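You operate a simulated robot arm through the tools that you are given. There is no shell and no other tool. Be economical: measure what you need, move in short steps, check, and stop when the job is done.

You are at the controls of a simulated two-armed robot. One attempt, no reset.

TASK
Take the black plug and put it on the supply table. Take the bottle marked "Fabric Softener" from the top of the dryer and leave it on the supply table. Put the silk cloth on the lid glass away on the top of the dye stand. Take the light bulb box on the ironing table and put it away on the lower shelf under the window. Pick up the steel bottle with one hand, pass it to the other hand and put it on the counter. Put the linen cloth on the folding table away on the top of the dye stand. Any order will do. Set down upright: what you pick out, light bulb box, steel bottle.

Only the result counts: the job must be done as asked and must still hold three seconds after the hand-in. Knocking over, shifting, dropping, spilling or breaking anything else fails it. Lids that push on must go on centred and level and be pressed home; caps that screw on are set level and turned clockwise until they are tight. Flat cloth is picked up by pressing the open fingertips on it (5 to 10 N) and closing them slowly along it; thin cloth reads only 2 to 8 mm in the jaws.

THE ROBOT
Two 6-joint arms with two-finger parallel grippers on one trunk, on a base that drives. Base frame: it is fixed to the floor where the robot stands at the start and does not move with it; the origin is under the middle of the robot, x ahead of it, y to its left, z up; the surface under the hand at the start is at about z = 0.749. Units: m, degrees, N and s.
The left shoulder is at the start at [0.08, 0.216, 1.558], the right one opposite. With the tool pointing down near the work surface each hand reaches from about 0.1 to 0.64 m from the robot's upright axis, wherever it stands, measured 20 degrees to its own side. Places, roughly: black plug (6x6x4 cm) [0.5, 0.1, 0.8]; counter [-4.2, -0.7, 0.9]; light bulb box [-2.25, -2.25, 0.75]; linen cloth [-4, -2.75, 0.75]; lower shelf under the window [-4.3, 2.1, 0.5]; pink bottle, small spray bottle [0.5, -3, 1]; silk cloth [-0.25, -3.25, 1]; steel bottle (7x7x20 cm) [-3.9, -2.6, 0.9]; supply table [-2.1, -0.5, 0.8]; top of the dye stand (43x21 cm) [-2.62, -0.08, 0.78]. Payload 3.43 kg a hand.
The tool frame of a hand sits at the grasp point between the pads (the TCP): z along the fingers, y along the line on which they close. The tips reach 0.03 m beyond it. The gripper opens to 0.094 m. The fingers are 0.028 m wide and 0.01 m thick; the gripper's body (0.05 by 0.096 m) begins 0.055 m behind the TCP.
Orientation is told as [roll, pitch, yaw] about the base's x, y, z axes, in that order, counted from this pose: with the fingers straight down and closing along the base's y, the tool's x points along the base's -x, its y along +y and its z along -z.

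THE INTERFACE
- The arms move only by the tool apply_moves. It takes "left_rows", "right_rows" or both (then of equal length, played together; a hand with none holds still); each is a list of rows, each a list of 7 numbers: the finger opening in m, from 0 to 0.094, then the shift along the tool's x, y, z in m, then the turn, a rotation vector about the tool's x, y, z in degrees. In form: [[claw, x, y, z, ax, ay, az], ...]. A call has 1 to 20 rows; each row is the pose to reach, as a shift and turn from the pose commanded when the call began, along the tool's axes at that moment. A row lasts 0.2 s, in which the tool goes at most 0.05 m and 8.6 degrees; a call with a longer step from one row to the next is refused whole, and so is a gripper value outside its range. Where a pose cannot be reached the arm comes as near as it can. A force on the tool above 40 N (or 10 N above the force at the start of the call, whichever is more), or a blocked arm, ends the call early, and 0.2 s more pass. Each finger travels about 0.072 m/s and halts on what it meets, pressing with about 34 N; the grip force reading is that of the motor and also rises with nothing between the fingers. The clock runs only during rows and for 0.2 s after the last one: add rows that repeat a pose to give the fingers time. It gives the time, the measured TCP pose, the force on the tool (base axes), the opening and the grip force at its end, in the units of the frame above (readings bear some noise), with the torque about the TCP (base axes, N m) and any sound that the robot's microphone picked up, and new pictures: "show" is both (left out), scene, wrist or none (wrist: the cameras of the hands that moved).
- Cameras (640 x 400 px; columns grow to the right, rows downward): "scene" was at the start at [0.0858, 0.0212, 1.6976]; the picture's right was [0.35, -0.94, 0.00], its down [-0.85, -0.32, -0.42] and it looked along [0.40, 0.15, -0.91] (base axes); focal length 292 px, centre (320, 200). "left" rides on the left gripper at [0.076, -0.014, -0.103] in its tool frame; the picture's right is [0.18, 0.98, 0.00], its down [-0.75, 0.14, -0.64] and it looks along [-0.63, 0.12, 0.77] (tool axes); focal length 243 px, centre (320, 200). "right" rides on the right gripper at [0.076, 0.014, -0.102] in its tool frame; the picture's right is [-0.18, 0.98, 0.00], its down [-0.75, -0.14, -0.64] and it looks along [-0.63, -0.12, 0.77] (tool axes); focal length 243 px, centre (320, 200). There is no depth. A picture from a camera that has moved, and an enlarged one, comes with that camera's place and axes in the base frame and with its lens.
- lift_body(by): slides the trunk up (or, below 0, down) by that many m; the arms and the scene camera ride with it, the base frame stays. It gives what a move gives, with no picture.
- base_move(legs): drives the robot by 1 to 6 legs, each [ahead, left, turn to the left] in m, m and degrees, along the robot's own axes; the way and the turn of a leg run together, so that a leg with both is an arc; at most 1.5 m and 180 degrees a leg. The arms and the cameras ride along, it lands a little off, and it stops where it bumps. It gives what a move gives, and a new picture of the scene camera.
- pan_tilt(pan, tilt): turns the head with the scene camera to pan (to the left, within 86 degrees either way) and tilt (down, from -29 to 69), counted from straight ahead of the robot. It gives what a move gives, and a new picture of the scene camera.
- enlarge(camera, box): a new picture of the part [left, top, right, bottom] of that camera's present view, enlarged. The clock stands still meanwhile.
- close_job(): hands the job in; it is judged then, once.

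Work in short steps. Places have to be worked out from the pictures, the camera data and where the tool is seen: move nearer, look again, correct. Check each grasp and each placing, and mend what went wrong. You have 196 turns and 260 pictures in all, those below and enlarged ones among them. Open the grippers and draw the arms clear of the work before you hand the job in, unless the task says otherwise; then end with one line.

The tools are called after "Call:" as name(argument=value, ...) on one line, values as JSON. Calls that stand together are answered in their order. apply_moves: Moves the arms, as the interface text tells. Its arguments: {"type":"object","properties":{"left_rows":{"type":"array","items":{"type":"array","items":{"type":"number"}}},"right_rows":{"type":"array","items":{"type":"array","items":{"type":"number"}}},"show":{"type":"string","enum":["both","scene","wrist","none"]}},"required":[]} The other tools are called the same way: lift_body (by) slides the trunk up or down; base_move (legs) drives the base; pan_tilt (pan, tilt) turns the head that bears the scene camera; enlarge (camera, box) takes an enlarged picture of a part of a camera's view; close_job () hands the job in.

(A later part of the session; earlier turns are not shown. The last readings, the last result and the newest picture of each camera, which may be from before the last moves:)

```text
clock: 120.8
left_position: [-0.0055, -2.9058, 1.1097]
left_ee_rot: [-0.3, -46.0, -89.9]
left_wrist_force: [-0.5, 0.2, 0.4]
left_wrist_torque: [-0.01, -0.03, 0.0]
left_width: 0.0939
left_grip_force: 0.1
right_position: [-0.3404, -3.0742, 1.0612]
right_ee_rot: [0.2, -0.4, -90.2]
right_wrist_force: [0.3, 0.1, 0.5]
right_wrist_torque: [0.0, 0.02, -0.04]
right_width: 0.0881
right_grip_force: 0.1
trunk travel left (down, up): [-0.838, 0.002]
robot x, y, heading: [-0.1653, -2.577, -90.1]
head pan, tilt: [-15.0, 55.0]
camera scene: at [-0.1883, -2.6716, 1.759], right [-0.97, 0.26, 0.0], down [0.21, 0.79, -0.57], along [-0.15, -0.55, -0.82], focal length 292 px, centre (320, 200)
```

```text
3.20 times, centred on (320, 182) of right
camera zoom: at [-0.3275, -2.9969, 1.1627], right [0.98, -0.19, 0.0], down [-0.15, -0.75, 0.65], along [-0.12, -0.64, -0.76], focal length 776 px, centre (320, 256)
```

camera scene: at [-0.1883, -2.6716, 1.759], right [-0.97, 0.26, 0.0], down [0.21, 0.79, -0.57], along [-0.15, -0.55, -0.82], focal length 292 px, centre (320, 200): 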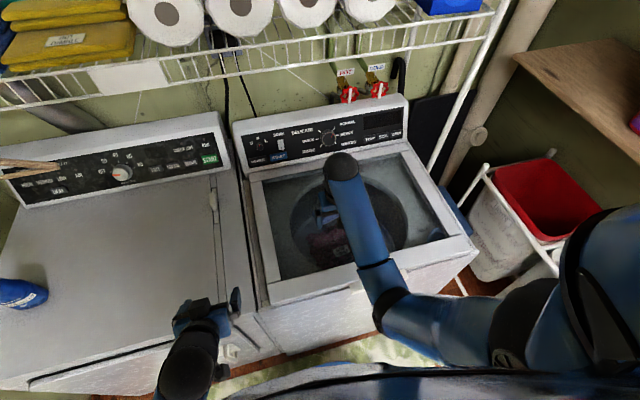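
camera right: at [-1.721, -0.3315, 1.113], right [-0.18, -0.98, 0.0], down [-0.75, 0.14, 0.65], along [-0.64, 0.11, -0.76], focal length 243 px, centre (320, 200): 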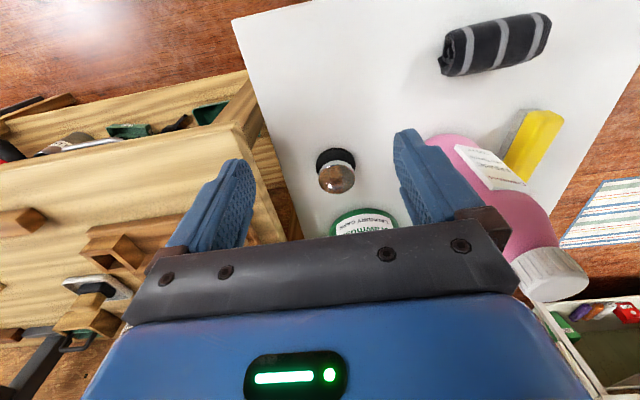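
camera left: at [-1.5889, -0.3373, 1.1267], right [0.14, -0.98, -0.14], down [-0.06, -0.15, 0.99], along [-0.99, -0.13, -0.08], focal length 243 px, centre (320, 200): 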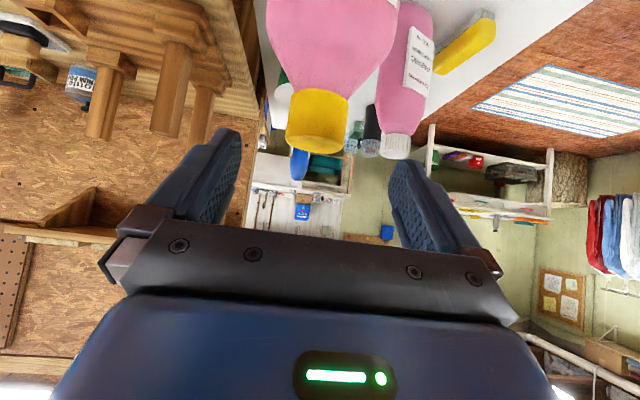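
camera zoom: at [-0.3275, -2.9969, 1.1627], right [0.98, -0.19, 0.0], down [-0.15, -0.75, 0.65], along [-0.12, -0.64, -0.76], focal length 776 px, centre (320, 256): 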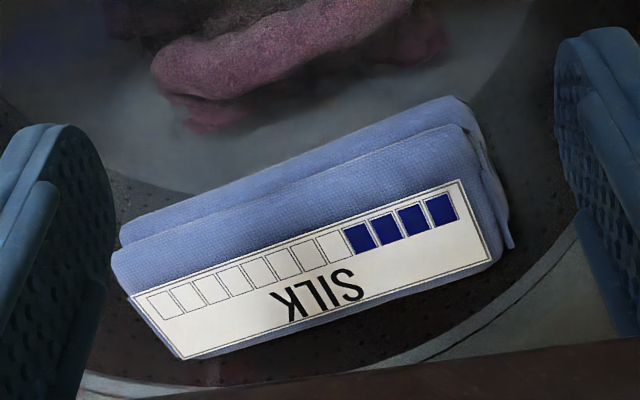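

The pack is about 12×4.5×3 cm, so I'll grip it across its short side. I turn the right hand 90° while moving over it.

Call:
apply_moves(right_rows=[[0.094, -0.007, -0.002, 0, 0, 0, 8.3], [0.094, -0.014, -0.004, 0, 0, 0, 16.6], [0.094, -0.021, -0.006, 0, 0, 0, 24.9], [0.094, -0.028, -0.008, 0, 0, 0, 33.2], [0.094, -0.035, -0.01, 0, 0, 0, 41.5], [0.094, -0.042, -0.012, 0, 0, 0, 49.8], [0.094, -0.05, -0.014, 0, 0, 0, 58], [0.094, -0.058, -0.016, 0, 0, 0, 66.2], [0.094, -0.066, -0.018, 0, 0, 0, 74.4], [0.094, -0.074, -0.018, 0, 0, 0, 82.5], [0.094, -0.078, -0.018, 0, 0, 0, 90], [0.094, -0.078, -0.018, 0, 0, 0, 90]])

```text
clock: 123.4
left_position: [-0.0052, -2.9072, 1.11]
left_ee_rot: [-0.3, -45.9, -90.0]
left_wrist_force: [0.2, 0.5, 0.2]
left_wrist_torque: [0.0, -0.03, 0.02]
left_width: 0.0939
left_grip_force: 0.0
right_position: [-0.359, -3.1546, 1.0627]
right_ee_rot: [0.6, 0.1, 179.8]
right_wrist_force: [0.1, 0.0, 0.9]
right_wrist_torque: [-0.03, -0.01, 0.02]
right_width: 0.0941
right_grip_force: 0.0
trunk travel left (down, up): [-0.838, 0.002]
robot x, y, heading: [-0.1682, -2.5701, -90.0]
head pan, tilt: [-15.0, 55.0]
camera scene: at [-0.1868, -2.6715, 1.7591], right [-0.97, 0.26, 0.0], down [0.21, 0.79, -0.57], along [-0.15, -0.55, -0.82], focal length 292 px, centre (320, 200)
camera right: at [-0.2836, -3.1664, 1.1645], right [-0.19, -0.98, 0.01], down [-0.75, 0.15, 0.64], along [-0.63, 0.12, -0.77], focal length 243 px, centre (320, 200)
```

scene: 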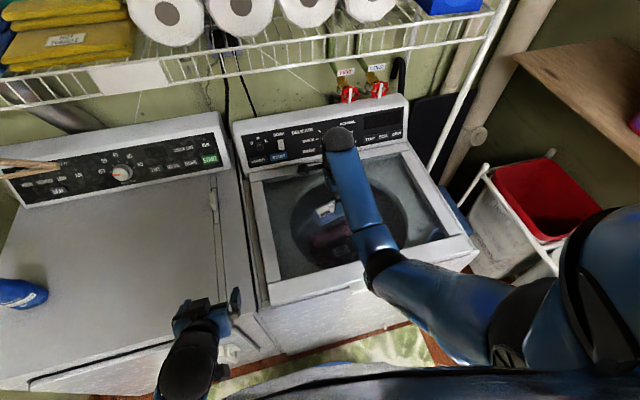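
right: 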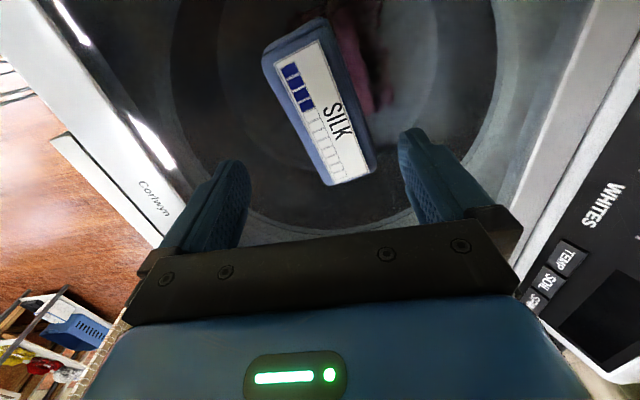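

The pack is centred at [-0.362, -3.158], turned about 10°. I align the hand and go down to just above the lid.

Call:
apply_moves(right_rows=[[0.094, -0.003, 0.004, 0.01, 0, 0, -5], [0.094, -0.003, 0.004, 0.03, 0, 0, -10], [0.094, -0.003, 0.004, 0.05, 0, 0, -10], [0.094, -0.003, 0.004, 0.065, 0, 0, -10], [0.094, -0.003, 0.004, 0.065, 0, 0, -10]], show="wrist")

```text
clock: 124.6
left_position: [-0.0063, -2.906, 1.1086]
left_ee_rot: [-0.3, -45.8, -90.0]
left_wrist_force: [-1.1, 1.0, 0.2]
left_wrist_torque: [0.03, 0.01, -0.02]
left_width: 0.0942
left_grip_force: 0.0
right_position: [-0.3616, -3.1575, 0.998]
right_ee_rot: [0.3, 0.0, -170.2]
right_wrist_force: [-0.8, 0.8, 0.1]
right_wrist_torque: [0.01, 0.04, -0.02]
right_width: 0.0938
right_grip_force: 0.1
trunk travel left (down, up): [-0.838, 0.002]
robot x, y, heading: [-0.1678, -2.5714, -90.2]
head pan, tilt: [-15.0, 55.0]
camera right: at [-0.2846, -3.1569, 1.0985], right [-0.01, -1.0, 0.01], down [-0.77, 0.02, 0.64], along [-0.64, 0.0, -0.77], focal length 243 px, centre (320, 200)
```

right: 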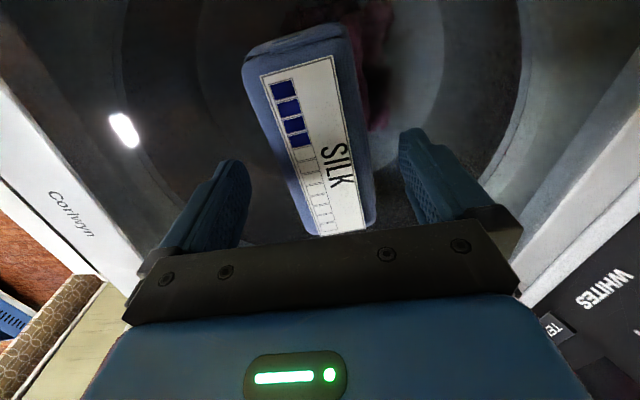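

The alignment is good. I lower 1 cm more and close slowly.

Call:
apply_moves(right_rows=[[0.094, 0, 0.002, 0.004, 0, 0, -1], [0.094, 0, 0.002, 0.008, 0, 0, -2], [0.094, 0, 0.002, 0.012, 0, 0, -2], [0.094, 0, 0.002, 0.012, 0, 0, -2]], show="wrist")

```text
clock: 125.6
left_position: [-0.005, -2.9071, 1.1089]
left_ee_rot: [-0.3, -45.9, -89.9]
left_wrist_force: [-0.3, -0.6, -0.1]
left_wrist_torque: [0.02, 0.05, 0.02]
left_width: 0.0938
left_grip_force: 0.1
right_position: [-0.361, -3.1605, 0.9857]
right_ee_rot: [0.4, 0.0, -168.1]
right_wrist_force: [-0.3, -0.7, -0.5]
right_wrist_torque: [-0.03, -0.03, 0.0]
right_width: 0.094
right_grip_force: 0.0
trunk travel left (down, up): [-0.838, 0.002]
robot x, y, heading: [-0.1657, -2.5716, -90.0]
head pan, tilt: [-15.0, 55.0]
camera right: at [-0.2843, -3.1564, 1.0871], right [0.02, -1.0, 0.01], down [-0.77, -0.01, 0.64], along [-0.64, -0.02, -0.77], focal length 243 px, centre (320, 200)
```

right: 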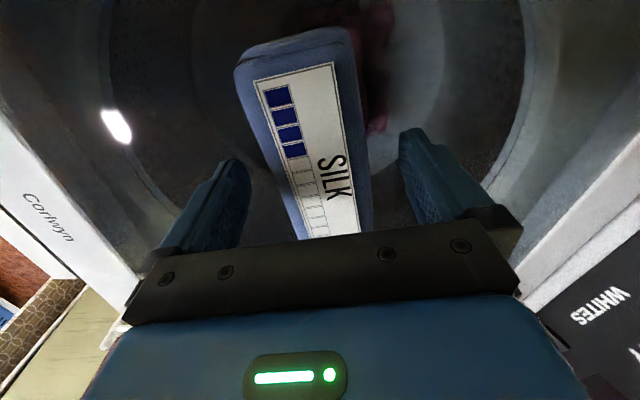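

Still no contact; I go 6 mm lower and read the force.

Call:
apply_moves(right_rows=[[0.094, 0, 0, 0.003, 0, 0, 0], [0.094, 0, 0, 0.006, 0, 0, 0], [0.094, 0, 0, 0.006, 0, 0, 0]], show="none")

Call:
apply_moves(right_rows=[[0.094, 0, 0, 0.002, 0, 0, 0], [0.094, 0, 0, 0.004, 0, 0, 0], [0.094, 0, 0, 0.004, 0, 0, 0]], show="wrist")

```text
clock: 126.4
left_position: [-0.006, -2.9071, 1.1095]
left_ee_rot: [-0.3, -45.9, -89.9]
left_wrist_force: [-0.3, 0.2, 0.3]
left_wrist_torque: [-0.01, 0.0, -0.01]
left_width: 0.0939
left_grip_force: 0.0
right_position: [-0.3618, -3.1597, 0.9784]
right_ee_rot: [0.4, 0.0, -168.2]
right_wrist_force: [-0.4, 1.1, -1.2]
right_wrist_torque: [0.02, 0.02, -0.04]
right_width: 0.0938
right_grip_force: 0.1
trunk travel left (down, up): [-0.838, 0.002]
robot x, y, heading: [-0.1624, -2.5717, -90.2]
head pan, tilt: [-15.0, 55.0]
```

```text
clock: 127.2
left_position: [-0.0059, -2.904, 1.1097]
left_ee_rot: [-0.4, -45.9, -89.8]
left_wrist_force: [-0.9, 1.0, 0.8]
left_wrist_torque: [0.0, -0.03, 0.01]
left_width: 0.0941
left_grip_force: 0.1
right_position: [-0.3609, -3.1587, 0.9791]
right_ee_rot: [0.8, 0.0, -168.2]
right_wrist_force: [-3.9, -1.7, 27.4]
right_wrist_torque: [1.46, 0.25, 0.3]
right_width: 0.0937
right_grip_force: 0.1
trunk travel left (down, up): [-0.838, 0.002]
robot x, y, heading: [-0.1641, -2.5712, -90.1]
head pan, tilt: [-15.0, 55.0]
camera right: at [-0.284, -3.1548, 1.0802], right [0.02, -1.0, 0.01], down [-0.77, -0.01, 0.64], along [-0.64, -0.02, -0.77], focal length 243 px, centre (320, 200)
```

right: 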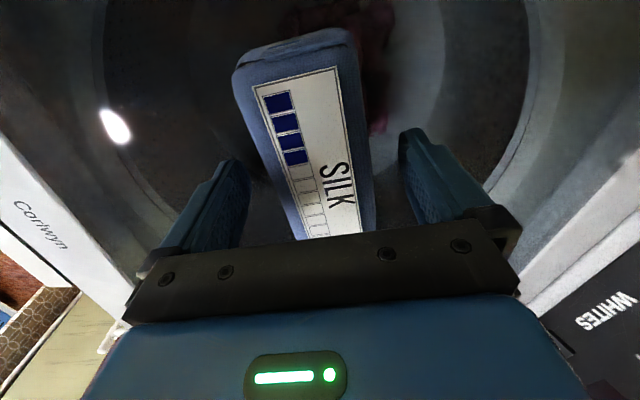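

The tips touch the glass at about z 0.949. I ease up 4 mm and close slowly on the pack.

Call:
apply_moves(right_rows=[[0.094, 0, 0, -0.006, 0, 0, 0], [0.085, 0, 0, -0.006, 0, 0, 0], [0.075, 0, 0, -0.006, 0, 0, 0], [0.065, 0, 0, -0.006, 0, 0, 0], [0.055, 0, 0, -0.006, 0, 0, 0], [0.045, 0, 0, -0.006, 0, 0, 0], [0.035, 0, 0, -0.006, 0, 0, 0], [0.025, 0, 0, -0.006, 0, 0, 0], [0.02, 0, 0, -0.006, 0, 0, 0], [0.02, 0, 0, -0.006, 0, 0, 0]], show="wrist")

```text
clock: 129.4
left_position: [-0.0071, -2.9061, 1.1088]
left_ee_rot: [-0.3, -45.9, -89.9]
left_wrist_force: [-0.4, 0.2, -0.2]
left_wrist_torque: [0.0, -0.01, 0.02]
left_width: 0.094
left_grip_force: 0.1
right_position: [-0.3618, -3.1578, 0.9804]
right_ee_rot: [0.4, 0.0, -168.3]
right_wrist_force: [0.2, 0.0, 0.0]
right_wrist_torque: [-0.01, 0.0, -0.04]
right_width: 0.059
right_grip_force: 33.9
trunk travel left (down, up): [-0.838, 0.002]
robot x, y, heading: [-0.1657, -2.5732, -90.1]
head pan, tilt: [-15.0, 55.0]
camera right: at [-0.2845, -3.1557, 1.0827], right [0.02, -1.0, 0.01], down [-0.77, -0.01, 0.64], along [-0.64, -0.02, -0.77], focal length 243 px, centre (320, 200)
```

right: 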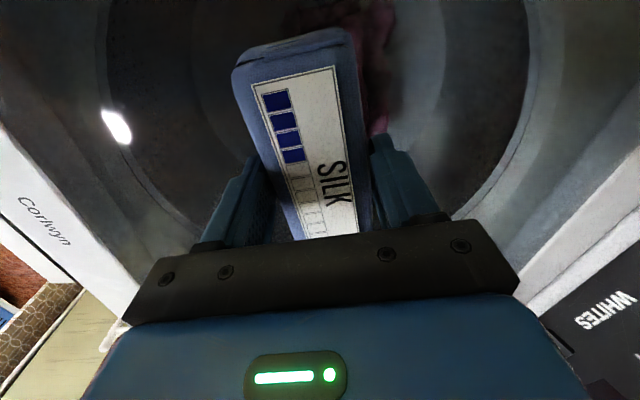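

The pack is gripped at 59 mm. I lift it and check.

Call:
apply_moves(right_rows=[[0.02, 0, 0, -0.02, 0, 0, 0], [0.02, 0, 0, -0.05, 0, 0, 0], [0.02, 0, 0, -0.09, 0, 0, 0], [0.02, 0, 0, -0.1, 0, 0, 0]])

```text
clock: 130.4
left_position: [-0.0064, -2.906, 1.1073]
left_ee_rot: [-0.3, -45.9, -89.9]
left_wrist_force: [0.5, -1.3, -0.4]
left_wrist_torque: [0.0, 0.02, 0.01]
left_width: 0.0941
left_grip_force: 0.1
right_position: [-0.3621, -3.1583, 1.0823]
right_ee_rot: [0.4, -0.1, -168.2]
right_wrist_force: [0.0, 0.1, -1.0]
right_wrist_torque: [0.02, -0.01, 0.0]
right_width: 0.0591
right_grip_force: 33.8
trunk travel left (down, up): [-0.838, 0.002]
robot x, y, heading: [-0.1647, -2.571, -90.2]
head pan, tilt: [-15.0, 55.0]
camera scene: at [-0.1867, -2.6719, 1.759], right [-0.97, 0.26, 0.0], down [0.21, 0.79, -0.57], along [-0.15, -0.55, -0.82], focal length 292 px, centre (320, 200)
camera right: at [-0.2851, -3.1551, 1.1845], right [0.02, -1.0, 0.01], down [-0.77, -0.01, 0.64], along [-0.64, -0.02, -0.77], focal length 243 px, centre (320, 200)
```

scene: 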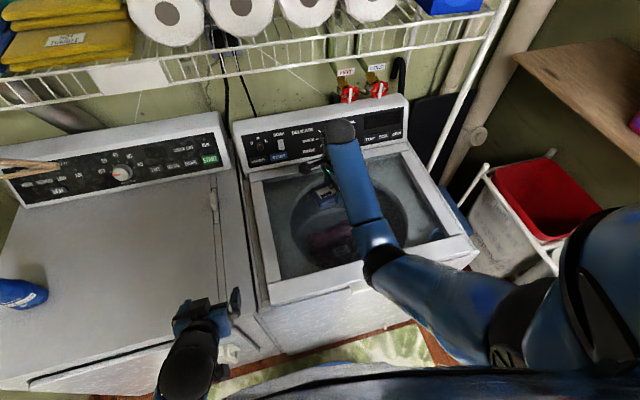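
right: 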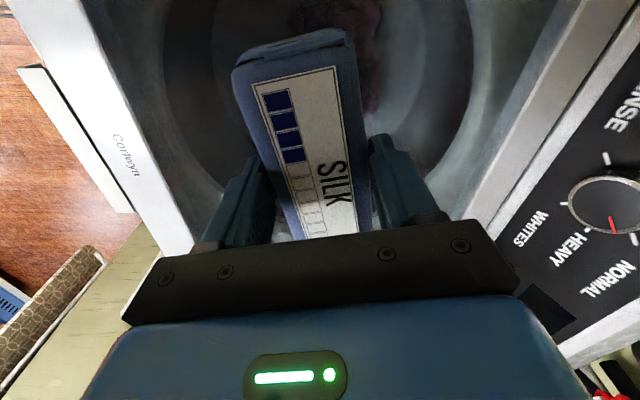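

The silk is held. I draw the arm in, leave by the clear side of the airer, and head west to the ironing table.

Call:
apply_moves(right_rows=[[0.02, 0.01, -0.045, 0, 0, 0, 0], [0.02, 0.02, -0.09, 0, 0, 0, 0], [0.02, 0.02, -0.09, 0, 0, 0, 0]], show="none")

Call:
base_move(legs=[[0, -0.28, 0], [-1.2, 0, 0], [0, 0, -89.8], [1.3, 0, 0]])

Call:
pan_tilt(pan=60, tilt=35)

```text
clock: 131.2
left_position: [-0.0058, -2.907, 1.109]
left_ee_rot: [-0.2, -45.8, -89.8]
left_wrist_force: [0.3, -0.2, -0.5]
left_wrist_torque: [0.01, -0.01, 0.01]
left_width: 0.0941
left_grip_force: 0.0
right_position: [-0.3588, -3.0724, 1.0608]
right_ee_rot: [0.6, 0.0, -168.2]
right_wrist_force: [1.1, -0.8, -0.3]
right_wrist_torque: [0.03, -0.02, 0.0]
right_width: 0.0588
right_grip_force: 34.2
right hand out of reach, approached as far as the arm can: row 1, 2, 3
trunk travel left (down, up): [-0.838, 0.002]
robot x, y, heading: [-0.1661, -2.5709, -89.9]
head pan, tilt: [-15.0, 55.0]
```

```text
clock: 148.8
left_position: [-2.0903, -1.4718, 1.1091]
left_ee_rot: [-0.2, -45.8, 177.1]
left_wrist_force: [0.1, 0.2, 0.1]
left_wrist_torque: [0.0, -0.01, 0.03]
left_width: 0.0941
left_grip_force: 0.0
right_position: [-2.2375, -1.1086, 1.062]
right_ee_rot: [0.5, -0.1, 98.8]
right_wrist_force: [0.1, -0.7, -0.8]
right_wrist_torque: [0.01, 0.0, 0.03]
right_width: 0.055
right_grip_force: 33.8
trunk travel left (down, up): [-0.838, 0.002]
robot x, y, heading: [-1.7484, -1.329, 176.7]
head pan, tilt: [-15.0, 55.0]
camera scene: at [-1.8477, -1.304, 1.7591], right [0.31, 0.95, 0.0], down [0.78, -0.25, -0.57], along [-0.55, 0.18, -0.82], focal length 292 px, centre (320, 200)
```

scene: 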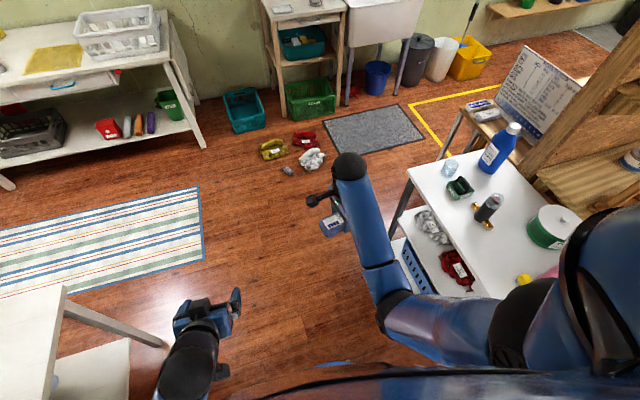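

```text
clock: 150.3
left_position: [-2.0908, -1.4717, 1.1096]
left_ee_rot: [-0.2, -45.8, 177.2]
left_wrist_force: [0.2, -1.5, 0.5]
left_wrist_torque: [0.02, 0.01, 0.02]
left_width: 0.0939
left_grip_force: 0.1
right_position: [-2.2384, -1.1095, 1.061]
right_ee_rot: [0.7, 0.0, 98.8]
right_wrist_force: [-0.4, -0.3, -0.5]
right_wrist_torque: [-0.03, 0.04, 0.01]
right_width: 0.0549
right_grip_force: 33.7
trunk travel left (down, up): [-0.838, 0.002]
robot x, y, heading: [-1.7475, -1.3234, 177.1]
head pan, tilt: [60.0, 35.0]
camera scene: at [-1.8286, -1.4001, 1.7873], right [-0.84, 0.55, 0.0], down [0.31, 0.48, -0.82], along [-0.45, -0.69, -0.57], focal length 292 px, centre (320, 200)
```

scene: 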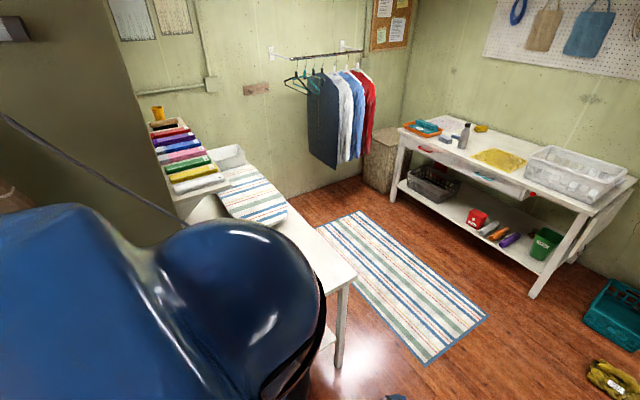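

The ironing table's corner is at [-2.45, -2.07]. I move on west and turn to face it.

Call:
base_move(legs=[[0.4, 0, 0], [0, 0, 93]])

Call:
pan_tilt(pan=0, tilt=45)

```text
clock: 156.7
left_position: [-1.9998, -1.6429, 1.1097]
left_ee_rot: [-0.4, -45.9, -91.5]
left_wrist_force: [0.2, 0.2, -0.1]
left_wrist_torque: [0.02, 0.03, -0.02]
left_width: 0.0941
left_grip_force: 0.1
right_position: [-2.3559, -1.7999, 1.0607]
right_ee_rot: [0.6, 0.0, -169.8]
right_wrist_force: [-0.2, -0.2, -1.1]
right_wrist_torque: [0.0, 0.04, -0.01]
right_width: 0.0546
right_grip_force: 33.9
trunk travel left (down, up): [-0.838, 0.002]
robot x, y, heading: [-2.1489, -1.305, -91.8]
head pan, tilt: [60.0, 35.0]
camera scene: at [-2.0789, -1.3817, 1.7873], right [-0.52, -0.85, 0.0], down [-0.49, 0.3, -0.82], along [0.7, -0.43, -0.57], focal length 292 px, centre (320, 200)
```

scene: 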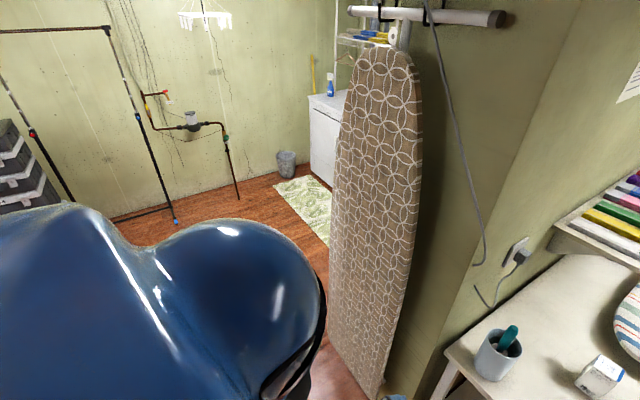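

```text
clock: 158.0
left_position: [-1.9992, -1.6441, 1.1081]
left_ee_rot: [-0.3, -45.9, -91.4]
left_wrist_force: [-0.2, 0.3, -0.3]
left_wrist_torque: [0.03, -0.01, 0.0]
left_width: 0.094
left_grip_force: 0.1
right_position: [-2.3563, -1.8001, 1.0611]
right_ee_rot: [0.6, 0.0, -169.8]
right_wrist_force: [0.1, -0.6, -1.1]
right_wrist_torque: [-0.03, 0.06, -0.05]
right_width: 0.0547
right_grip_force: 33.9
trunk travel left (down, up): [-0.838, 0.002]
robot x, y, heading: [-2.1551, -1.3069, -91.7]
head pan, tilt: [0.0, 45.0]
camera scene: at [-2.156, -1.4168, 1.7725], right [-1.0, 0.03, 0.0], down [0.02, 0.71, -0.71], along [-0.02, -0.71, -0.71], focal length 292 px, centre (320, 200)
```

scene: 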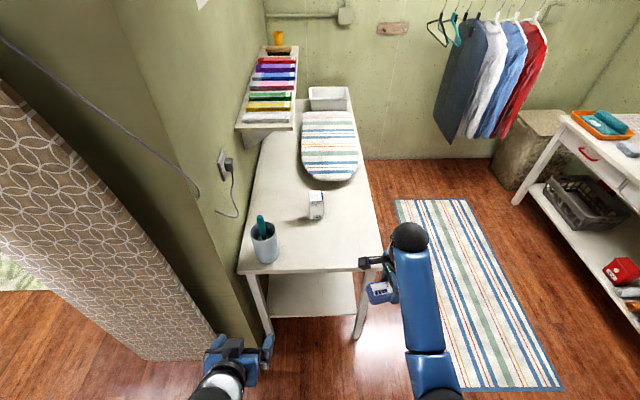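

The small white box at about [-2.17, -2.33] must be the light bulb box; I enlarge to verify.

Call:
enlarge(camera="scene", box=[236, 160, 396, 260])

```text
4.00 times, centred on (316, 210) of scene
camera zoom: at [-2.156, -1.4168, 1.7725], right [-1.0, 0.03, 0.0], down [0.02, 0.71, -0.71], along [-0.02, -0.71, -0.71], focal length 1170 px, centre (336, 160)
```

zoom: 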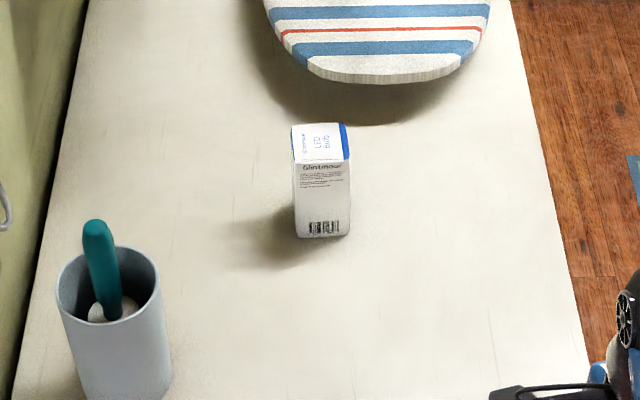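

It is the LED bulb box: about 6×6×12 cm, centre [-2.166, -2.343], top z 0.872. I bring the left hand upright (fingers down) and drive up.

Call:
apply_moves(left_rows=[[0.094, -0.006, 0, 0.03, 0, 7.6, 0], [0.094, -0.013, 0, 0.062, 0, 15.3, 0], [0.094, -0.02, 0, 0.093, 0, 23, 0], [0.094, -0.026, 0, 0.124, 0, 30.6, 0], [0.094, -0.032, 0, 0.155, 0, 38.3, 0], [0.094, -0.039, 0, 0.185, 0, 45.9, 0], [0.094, -0.039, 0, 0.185, 0, 45.9, 0]], show="none")

Call:
base_move(legs=[[0.42, -0.17, 1.7]])

Call:
enlarge(camera="left", box=[0, 0, 640, 400])

```text
clock: 159.6
left_position: [-2.0035, -1.8043, 1.0053]
left_ee_rot: [-0.3, 0.1, -91.6]
left_wrist_force: [0.1, 0.1, 0.5]
left_wrist_torque: [-0.02, -0.03, 0.02]
left_width: 0.0941
left_grip_force: 0.0
right_position: [-2.356, -1.7996, 1.0611]
right_ee_rot: [0.6, 0.0, -169.7]
right_wrist_force: [-0.4, 0.4, -1.0]
right_wrist_torque: [-0.01, 0.04, 0.03]
right_width: 0.0549
right_grip_force: 34.1
trunk travel left (down, up): [-0.838, 0.002]
robot x, y, heading: [-2.1529, -1.3033, -91.8]
head pan, tilt: [0.0, 45.0]
```

```text
clock: 162.3
left_position: [-2.1614, -2.2108, 1.0069]
left_ee_rot: [-0.2, -0.1, -89.6]
left_wrist_force: [-0.1, -0.9, 0.7]
left_wrist_torque: [-0.03, 0.02, 0.02]
left_width: 0.0941
left_grip_force: 0.0
right_position: [-2.5123, -2.2195, 1.0621]
right_ee_rot: [0.8, -0.1, -167.8]
right_wrist_force: [-0.3, 0.3, -0.5]
right_wrist_torque: [0.0, 0.01, -0.02]
right_width: 0.0549
right_grip_force: 34.0
trunk travel left (down, up): [-0.838, 0.002]
robot x, y, heading: [-2.3255, -1.7212, -89.7]
head pan, tilt: [0.0, 45.0]
camera scene: at [-2.3254, -1.8277, 1.7727], right [-1.0, -0.01, 0.0], down [0.0, 0.71, -0.71], along [0.0, -0.71, -0.71], focal length 292 px, centre (320, 200)
```

scene: 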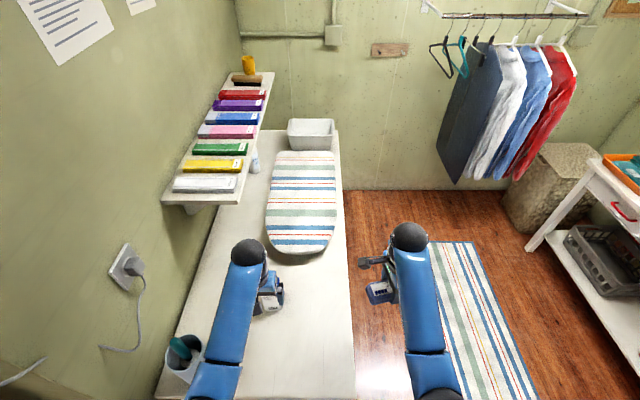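

```text
1.00 times, centred on (320, 200) of left (not enlarged: the box is as wide or as high as the picture)
camera zoom: at [-2.1744, -2.1343, 1.1101], right [0.98, 0.19, 0.0], down [0.15, -0.75, 0.64], along [0.12, -0.63, -0.77], focal length 243 px, centre (320, 200)
```

zoom: 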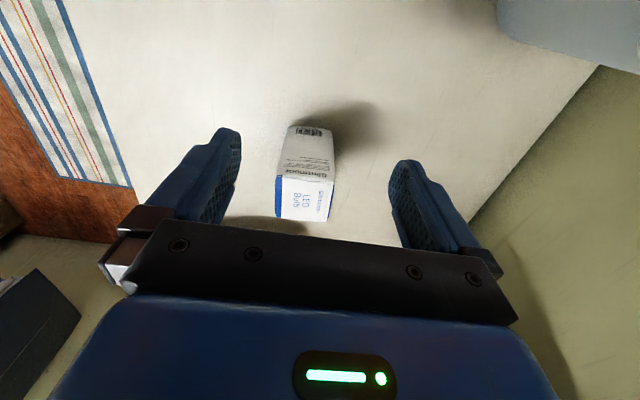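

The box top centre is at [-2.156, -2.332], turned about 5°. I move over it, go down to TCP z≈0.84 and grip.

Call:
apply_moves(left_rows=[[0.094, -0.04, 0.002, 0, 0, 0, -2], [0.094, -0.08, 0.004, 0, 0, 0, -5], [0.094, -0.12, 0.004, 0.01, 0, 0, -5], [0.094, -0.12, 0.004, 0.05, 0, 0, -5], [0.094, -0.12, 0.004, 0.09, 0, 0, -5], [0.094, -0.12, 0.004, 0.13, 0, 0, -5], [0.094, -0.12, 0.004, 0.167, 0, 0, -5], [0.094, -0.12, 0.004, 0.167, 0, 0, -5]], show="wrist")

```text
clock: 164.1
left_position: [-2.1577, -2.3187, 0.8636]
left_ee_rot: [-0.3, -0.8, -84.7]
left_wrist_force: [3.1, -12.7, 37.5]
left_wrist_torque: [1.21, 0.11, -0.06]
left_width: 0.0941
left_grip_force: 0.0
left hand out of reach, approached as far as the arm can: row 6, 7, 8
right_position: [-2.5152, -2.2184, 1.0622]
right_ee_rot: [0.7, 0.0, -167.8]
right_wrist_force: [0.2, 0.1, 0.1]
right_wrist_torque: [0.0, 0.0, -0.03]
right_width: 0.0551
right_grip_force: 33.9
trunk travel left (down, up): [-0.838, 0.002]
robot x, y, heading: [-2.3259, -1.717, -89.7]
head pan, tilt: [0.0, 45.0]
camera left: at [-2.1767, -2.2431, 0.9644], right [0.96, 0.28, -0.01], down [0.21, -0.73, 0.65], along [0.17, -0.63, -0.76], focal length 243 px, centre (320, 200)
```

left: 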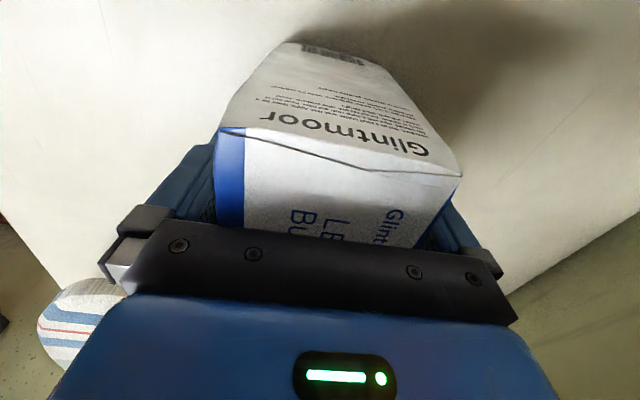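

A 37 N upward push suggests the table is nearer z 0.79 and the palm met the box's top (≈0.908). I raise 3 cm and look again.

Call:
apply_moves(left_rows=[[0.094, 0, 0, -0.015, 0, 0, 0], [0.094, 0, 0, -0.03, 0, 0, 0], [0.094, 0, 0, -0.06, 0, 0, 0], [0.094, 0, 0, -0.06, 0, 0, 0]])

```text
clock: 165.1
left_position: [-2.1566, -2.3133, 0.9154]
left_ee_rot: [-0.2, 0.1, -84.6]
left_wrist_force: [0.4, 0.8, 0.0]
left_wrist_torque: [0.03, 0.0, -0.01]
left_width: 0.0938
left_grip_force: 0.0
right_position: [-2.5136, -2.2212, 1.0601]
right_ee_rot: [0.5, 0.0, -167.8]
right_wrist_force: [0.1, 0.5, -0.5]
right_wrist_torque: [0.0, 0.01, 0.02]
right_width: 0.0546
right_grip_force: 33.8
trunk travel left (down, up): [-0.838, 0.002]
robot x, y, heading: [-2.3226, -1.7184, -89.7]
head pan, tilt: [0.0, 45.0]
camera scene: at [-2.3265, -1.8313, 1.7724], right [-1.0, -0.01, 0.0], down [0.0, 0.71, -0.71], along [0.0, -0.71, -0.71], focal length 292 px, centre (320, 200)
camera left: at [-2.176, -2.2388, 1.0196], right [0.96, 0.28, 0.0], down [0.21, -0.74, 0.64], along [0.17, -0.62, -0.77], focal length 243 px, centre (320, 200)
```

scene: 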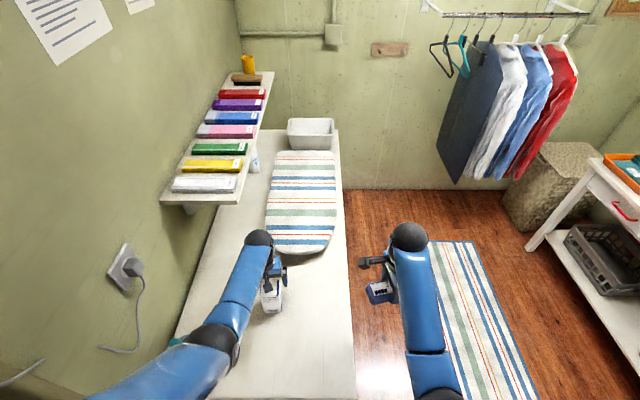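
left: 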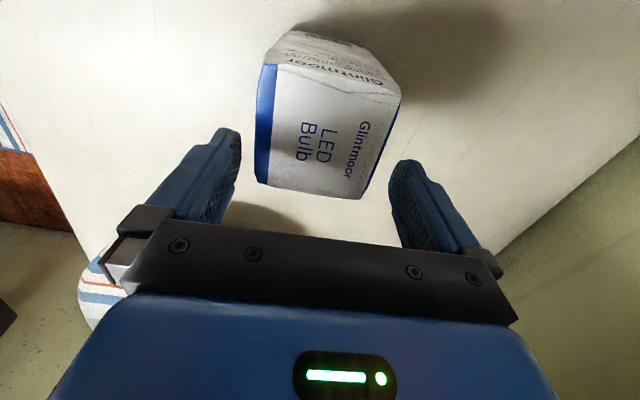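

The box still stands upright, centred at [-2.159, -2.293] with its top at 0.908. I shift 2 cm back, go down to z 0.878 and close.

Call:
apply_moves(left_rows=[[0.094, 0.02, 0, 0, 0, 0, -1], [0.094, 0.02, 0, 0.018, 0, 0, -2], [0.094, 0.02, 0, 0.036, 0, 0, -2], [0.094, 0.02, 0, 0.036, 0, 0, -2], [0.08, 0.02, 0, 0.036, 0, 0, -2], [0.066, 0.02, 0, 0.036, 0, 0, -2], [0.056, 0.02, 0, 0.036, 0, 0, -2], [0.05, 0.02, 0, 0.036, 0, 0, -2], [0.05, 0.02, 0, 0.036, 0, 0, -2]], show="wrist")

```text
clock: 167.1
left_position: [-2.1577, -2.2945, 0.8806]
left_ee_rot: [-0.2, 0.1, -82.6]
left_wrist_force: [0.0, -0.1, 2.0]
left_wrist_torque: [0.01, -0.04, -0.01]
left_width: 0.0658
left_grip_force: 34.0
right_position: [-2.5148, -2.2205, 1.0614]
right_ee_rot: [0.5, 0.1, -167.7]
right_wrist_force: [0.0, 0.2, -0.5]
right_wrist_torque: [-0.01, 0.03, -0.02]
right_width: 0.0549
right_grip_force: 34.0
trunk travel left (down, up): [-0.838, 0.002]
robot x, y, heading: [-2.3221, -1.7182, -89.5]
head pan, tilt: [0.0, 45.0]
camera left: at [-2.1806, -2.2207, 0.9841], right [0.95, 0.31, 0.0], down [0.24, -0.73, 0.64], along [0.2, -0.61, -0.77], focal length 243 px, centre (320, 200)
```

left: 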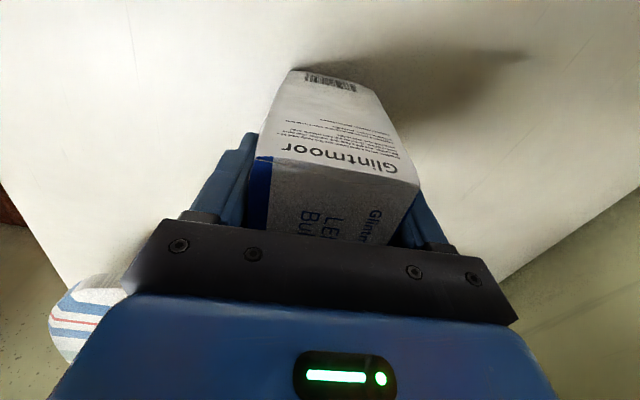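

Gripped at 66 mm. I lift it and back away from the table.

Call:
apply_moves(left_rows=[[0.05, 0, 0, -0.02, 0, 0, 0], [0.05, 0, 0, -0.05, 0, 0, 0], [0.05, 0, 0, -0.09, 0, 0, 0], [0.05, 0, 0, -0.12, 0, 0, 0], [0.05, 0.03, 0, -0.13, 0, 0, 0], [0.05, 0.06, 0, -0.13, 0, 0, 0]])

Call:
base_move(legs=[[-0.5, 0, 0], [0, 0, -90]])

Call:
pan_tilt(pan=-30, tilt=25)

```text
clock: 168.5
left_position: [-2.1647, -2.2322, 1.0122]
left_ee_rot: [-0.2, 0.0, -82.6]
left_wrist_force: [0.1, 0.4, 0.3]
left_wrist_torque: [-0.02, 0.0, 0.03]
left_width: 0.0653
left_grip_force: 34.1
right_position: [-2.514, -2.2184, 1.0609]
right_ee_rot: [0.7, 0.1, -167.6]
right_wrist_force: [0.8, 0.8, -0.8]
right_wrist_torque: [-0.02, -0.02, 0.01]
right_width: 0.0546
right_grip_force: 33.6
trunk travel left (down, up): [-0.838, 0.002]
robot x, y, heading: [-2.3244, -1.7203, -89.7]
head pan, tilt: [0.0, 45.0]
camera scene: at [-2.3265, -1.828, 1.7727], right [-1.0, -0.01, 0.0], down [0.0, 0.71, -0.71], along [0.0, -0.71, -0.71], focal length 292 px, centre (320, 200)
camera left: at [-2.1864, -2.1584, 1.1153], right [0.95, 0.31, 0.0], down [0.24, -0.73, 0.64], along [0.2, -0.61, -0.77], focal length 243 px, centre (320, 200)
```

scene: 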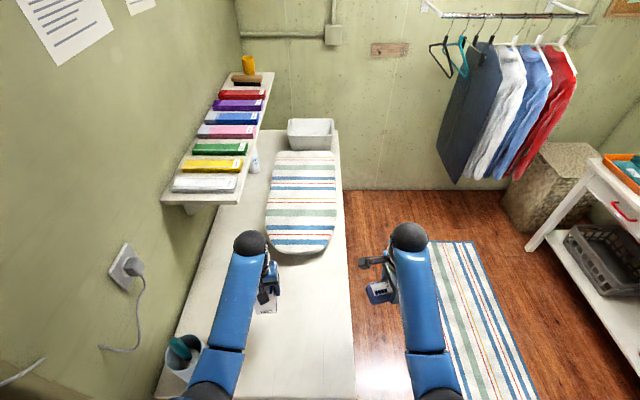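
left: 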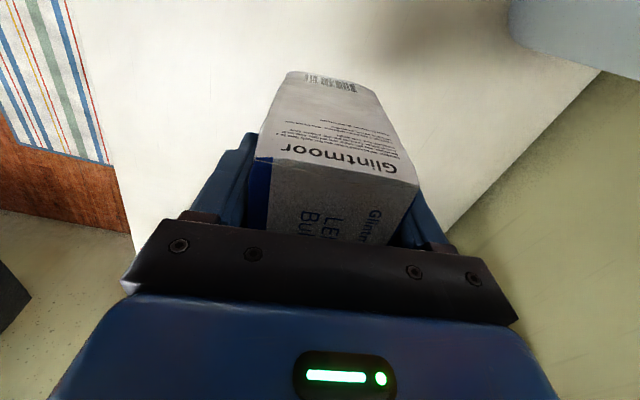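

```text
clock: 175.2
left_position: [-2.8412, -1.3884, 1.0105]
left_ee_rot: [-0.2, 0.1, -171.0]
left_wrist_force: [-0.6, -0.2, 0.0]
left_wrist_torque: [0.04, 0.0, 0.02]
left_width: 0.0653
left_grip_force: 34.2
right_position: [-2.8364, -1.0376, 1.0608]
right_ee_rot: [0.6, 0.0, 103.7]
right_wrist_force: [0.2, -0.5, 0.1]
right_wrist_torque: [0.04, 0.01, -0.02]
right_width: 0.0551
right_grip_force: 34.2
trunk travel left (down, up): [-0.838, 0.002]
robot x, y, heading: [-2.3288, -1.2102, -178.0]
head pan, tilt: [0.0, 45.0]
camera scene: at [-2.4422, -1.2164, 1.7724], right [-0.03, 1.0, 0.0], down [0.71, 0.02, -0.71], along [-0.71, -0.02, -0.71], focal length 292 px, centre (320, 200)
```

scene: 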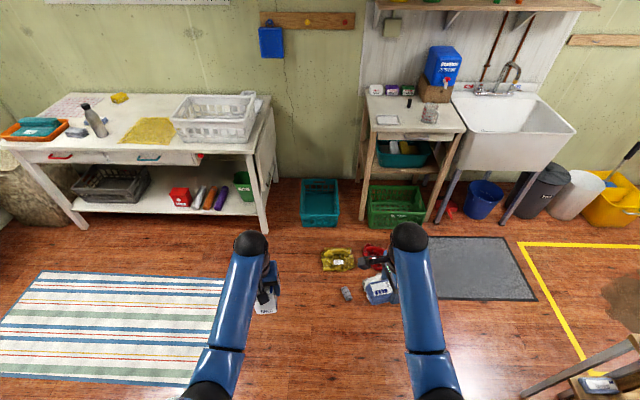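

```text
clock: 176.2
left_position: [-2.8408, -1.3884, 1.0115]
left_ee_rot: [-0.2, 0.1, -171.1]
left_wrist_force: [-0.3, -0.2, -0.2]
left_wrist_torque: [0.02, -0.05, 0.0]
left_width: 0.0656
left_grip_force: 34.0
right_position: [-2.8354, -1.0374, 1.0598]
right_ee_rot: [0.6, 0.1, 103.8]
right_wrist_force: [0.0, 0.1, -0.5]
right_wrist_torque: [0.05, -0.01, 0.0]
right_width: 0.0552
right_grip_force: 34.2
trunk travel left (down, up): [-0.838, 0.002]
robot x, y, heading: [-2.3282, -1.2116, -177.9]
head pan, tilt: [-30.0, 25.0]
camera scene: at [-2.4422, -1.1699, 1.803], right [0.47, 0.88, 0.0], down [0.37, -0.2, -0.91], along [-0.8, 0.43, -0.42], focal length 292 px, centre (320, 200)
```

scene: 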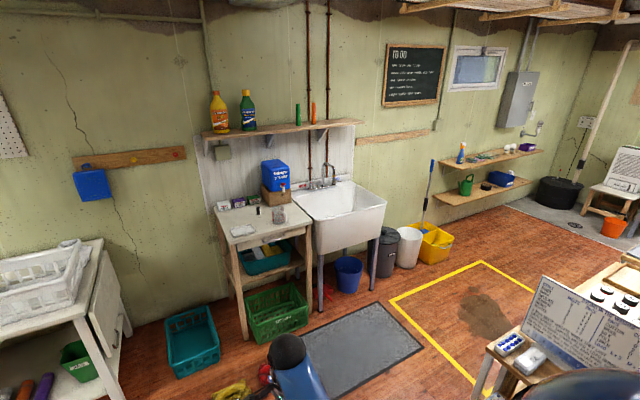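

I see the window shelves on the far wall and the start of the dye stand at the right. I look right to see the stand and the floor clearance.

Call:
pan_tilt(pan=-75, tilt=35)

```text
clock: 177.3
left_position: [-2.8401, -1.3885, 1.011]
left_ee_rot: [-0.2, 0.0, -171.1]
left_wrist_force: [-0.2, -0.8, -0.9]
left_wrist_torque: [0.0, -0.01, 0.05]
left_width: 0.0656
left_grip_force: 33.5
right_position: [-2.8354, -1.0376, 1.06]
right_ee_rot: [0.6, 0.0, 103.9]
right_wrist_force: [-0.8, -0.2, -0.2]
right_wrist_torque: [-0.01, -0.02, -0.03]
right_width: 0.0547
right_grip_force: 34.0
trunk travel left (down, up): [-0.838, 0.002]
robot x, y, heading: [-2.3302, -1.2101, -178.1]
head pan, tilt: [-75.0, 35.0]
camera scene: at [-2.3864, -1.1291, 1.7873], right [0.96, 0.29, 0.0], down [0.17, -0.55, -0.82], along [-0.24, 0.78, -0.57], focal length 292 px, centre (320, 200)
```

scene: 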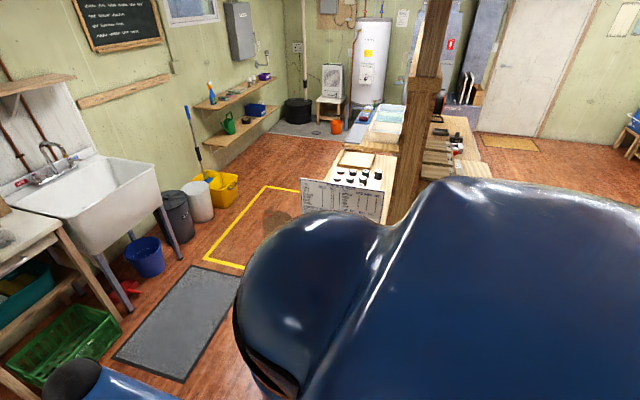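

I drive to x≈-2.92, turn north and go up past the supply table's end.

Call:
base_move(legs=[[0.6, 0, 0], [0, 0, -92]])

Call:
pan_tilt(pan=-10, tilt=50)

```text
clock: 184.6
left_position: [-3.0979, -0.7232, 1.0106]
left_ee_rot: [-0.2, 0.1, 98.6]
left_wrist_force: [-0.7, -1.1, -0.7]
left_wrist_torque: [-0.02, -0.01, 0.01]
left_width: 0.0654
left_grip_force: 33.8
right_position: [-2.7461, -0.7294, 1.0622]
right_ee_rot: [0.7, -0.1, 13.5]
right_wrist_force: [0.0, 0.3, -0.4]
right_wrist_torque: [0.01, 0.03, -0.02]
right_width: 0.0549
right_grip_force: 34.2
trunk travel left (down, up): [-0.838, 0.002]
robot x, y, heading: [-2.9245, -1.2356, 91.8]
head pan, tilt: [-75.0, 35.0]
camera scene: at [-2.8416, -1.1798, 1.7873], right [0.29, -0.96, 0.0], down [-0.55, -0.16, -0.82], along [0.79, 0.23, -0.57], focal length 292 px, centre (320, 200)
```

scene: 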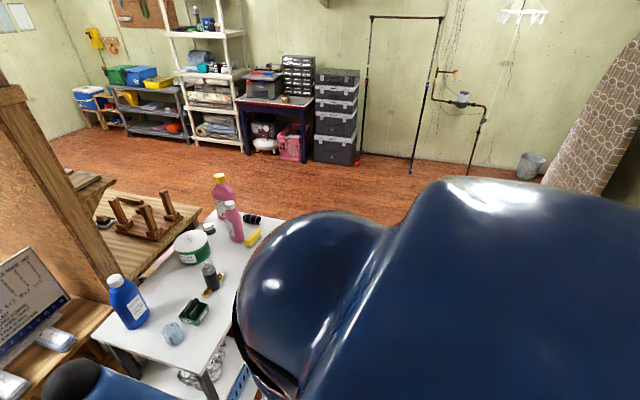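

```text
clock: 185.9
left_position: [-3.0962, -0.7229, 1.0099]
left_ee_rot: [-0.2, 0.1, 98.6]
left_wrist_force: [-0.5, 0.1, 0.0]
left_wrist_torque: [0.0, 0.0, -0.02]
left_width: 0.0656
left_grip_force: 34.2
right_position: [-2.7469, -0.7299, 1.0612]
right_ee_rot: [0.6, 0.0, 13.5]
right_wrist_force: [0.4, 0.1, -1.0]
right_wrist_torque: [-0.01, 0.02, 0.0]
right_width: 0.0552
right_grip_force: 33.8
trunk travel left (down, up): [-0.838, 0.002]
robot x, y, heading: [-2.9255, -1.2345, 91.6]
head pan, tilt: [-10.0, 50.0]
camera scene: at [-2.9143, -1.1288, 1.7655], right [0.99, -0.15, 0.0], down [-0.11, -0.76, -0.64], along [0.09, 0.64, -0.77], focal length 292 px, centre (320, 200)
```

scene: 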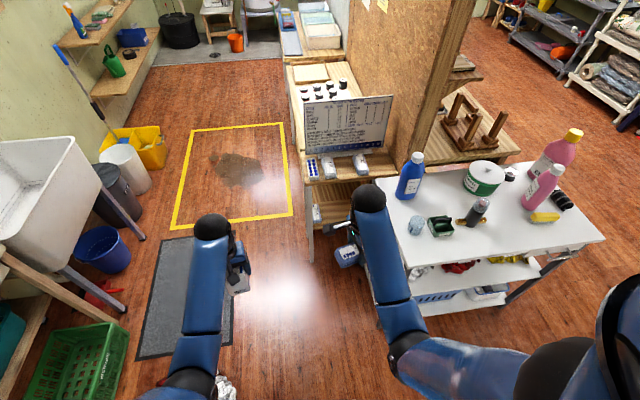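

The dye stand is straight ahead right: a ledge with a blue pack and two pale packs below the sign. I enlarge it.

Call:
enlarge(camera="scene", box=[270, 60, 430, 260])

```text
2.00 times, centred on (350, 160) of scene
camera zoom: at [-2.9143, -1.1288, 1.7655], right [0.99, -0.15, 0.0], down [-0.11, -0.76, -0.64], along [0.09, 0.64, -0.77], focal length 585 px, centre (260, 280)
```

zoom: 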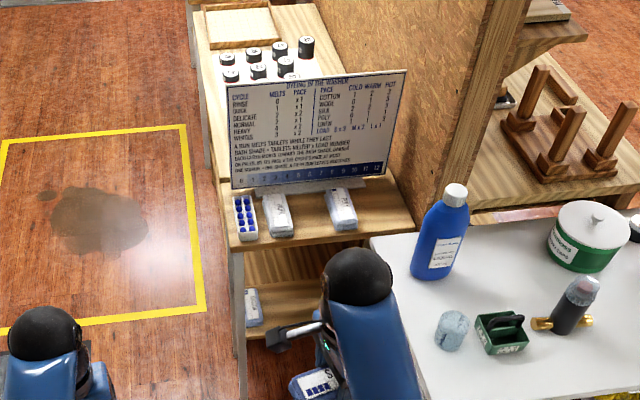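

The stand's top spans x -2.85…-2.45, y -0.23…-0.02, with the tray and two packs lying lengthwise along y. I turn the silk to lie the same way, then move closer.

Call:
apply_moves(right_rows=[[0.02, 0, 0, 0, 0, 0, -8], [0.02, 0, 0, 0, 0, 0, -16], [0.02, 0, 0, 0, 0, 0, -24], [0.02, 0, 0, 0, 0, 0, -32], [0.02, 0, 0, 0, 0, 0, -40], [0.02, 0, 0, 0, 0, 0, -48], [0.02, 0, 0, 0, 0, 0, -56], [0.02, 0, 0, 0, 0, 0, -64], [0.02, 0, 0, 0, 0, 0, -72], [0.02, 0, 0, 0, 0, 0, -78], [0.02, 0, 0, 0, 0, 0, -78]], show="none")

Call:
base_move(legs=[[0.48, 0, -1.6]])

Call:
enlarge(camera="right", box=[0, 0, 640, 400])

```text
clock: 188.3
left_position: [-3.097, -0.724, 1.0098]
left_ee_rot: [-0.2, 0.1, 98.6]
left_wrist_force: [-1.0, 0.1, -0.8]
left_wrist_torque: [-0.01, 0.0, 0.01]
left_width: 0.0656
left_grip_force: 33.8
right_position: [-2.7473, -0.7303, 1.0609]
right_ee_rot: [0.0, -0.6, 91.6]
right_wrist_force: [-0.4, -0.6, -1.2]
right_wrist_torque: [-0.01, -0.03, 0.0]
right_width: 0.055
right_grip_force: 33.5
trunk travel left (down, up): [-0.838, 0.002]
robot x, y, heading: [-2.9243, -1.2372, 91.3]
head pan, tilt: [-10.0, 50.0]
```

```text
clock: 191.2
left_position: [-3.0882, -0.2308, 1.0131]
left_ee_rot: [-0.2, 0.0, 97.1]
left_wrist_force: [0.2, -0.1, 0.7]
left_wrist_torque: [0.02, 0.03, -0.04]
left_width: 0.0655
left_grip_force: 33.7
right_position: [-2.7401, -0.2481, 1.0616]
right_ee_rot: [0.1, -0.7, 90.1]
right_wrist_force: [0.7, -0.6, 0.2]
right_wrist_torque: [0.01, -0.01, -0.01]
right_width: 0.055
right_grip_force: 34.0
trunk travel left (down, up): [-0.838, 0.002]
robot x, y, heading: [-2.9272, -0.7467, 90.5]
head pan, tilt: [-10.0, 50.0]
camera scene: at [-2.9185, -0.6428, 1.7658], right [0.98, -0.17, 0.0], down [-0.13, -0.75, -0.64], along [0.11, 0.63, -0.76], focal length 292 px, centre (320, 200)
```

scene: 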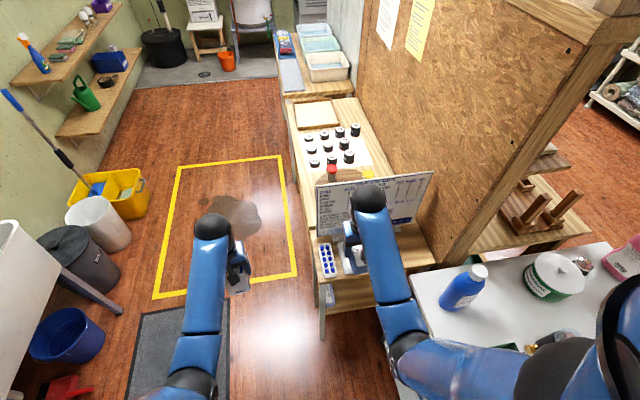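

```text
1.00 times, centred on (320, 200) of right (not enlarged: the box is as wide or as high as the picture)
camera zoom: at [-2.7547, -0.3241, 1.1624], right [-0.98, 0.18, 0.0], down [0.14, 0.75, 0.65], along [0.12, 0.64, -0.76], focal length 243 px, centre (320, 200)
```

zoom: 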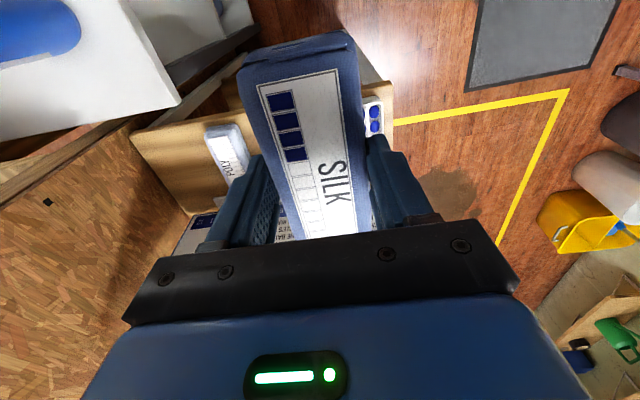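

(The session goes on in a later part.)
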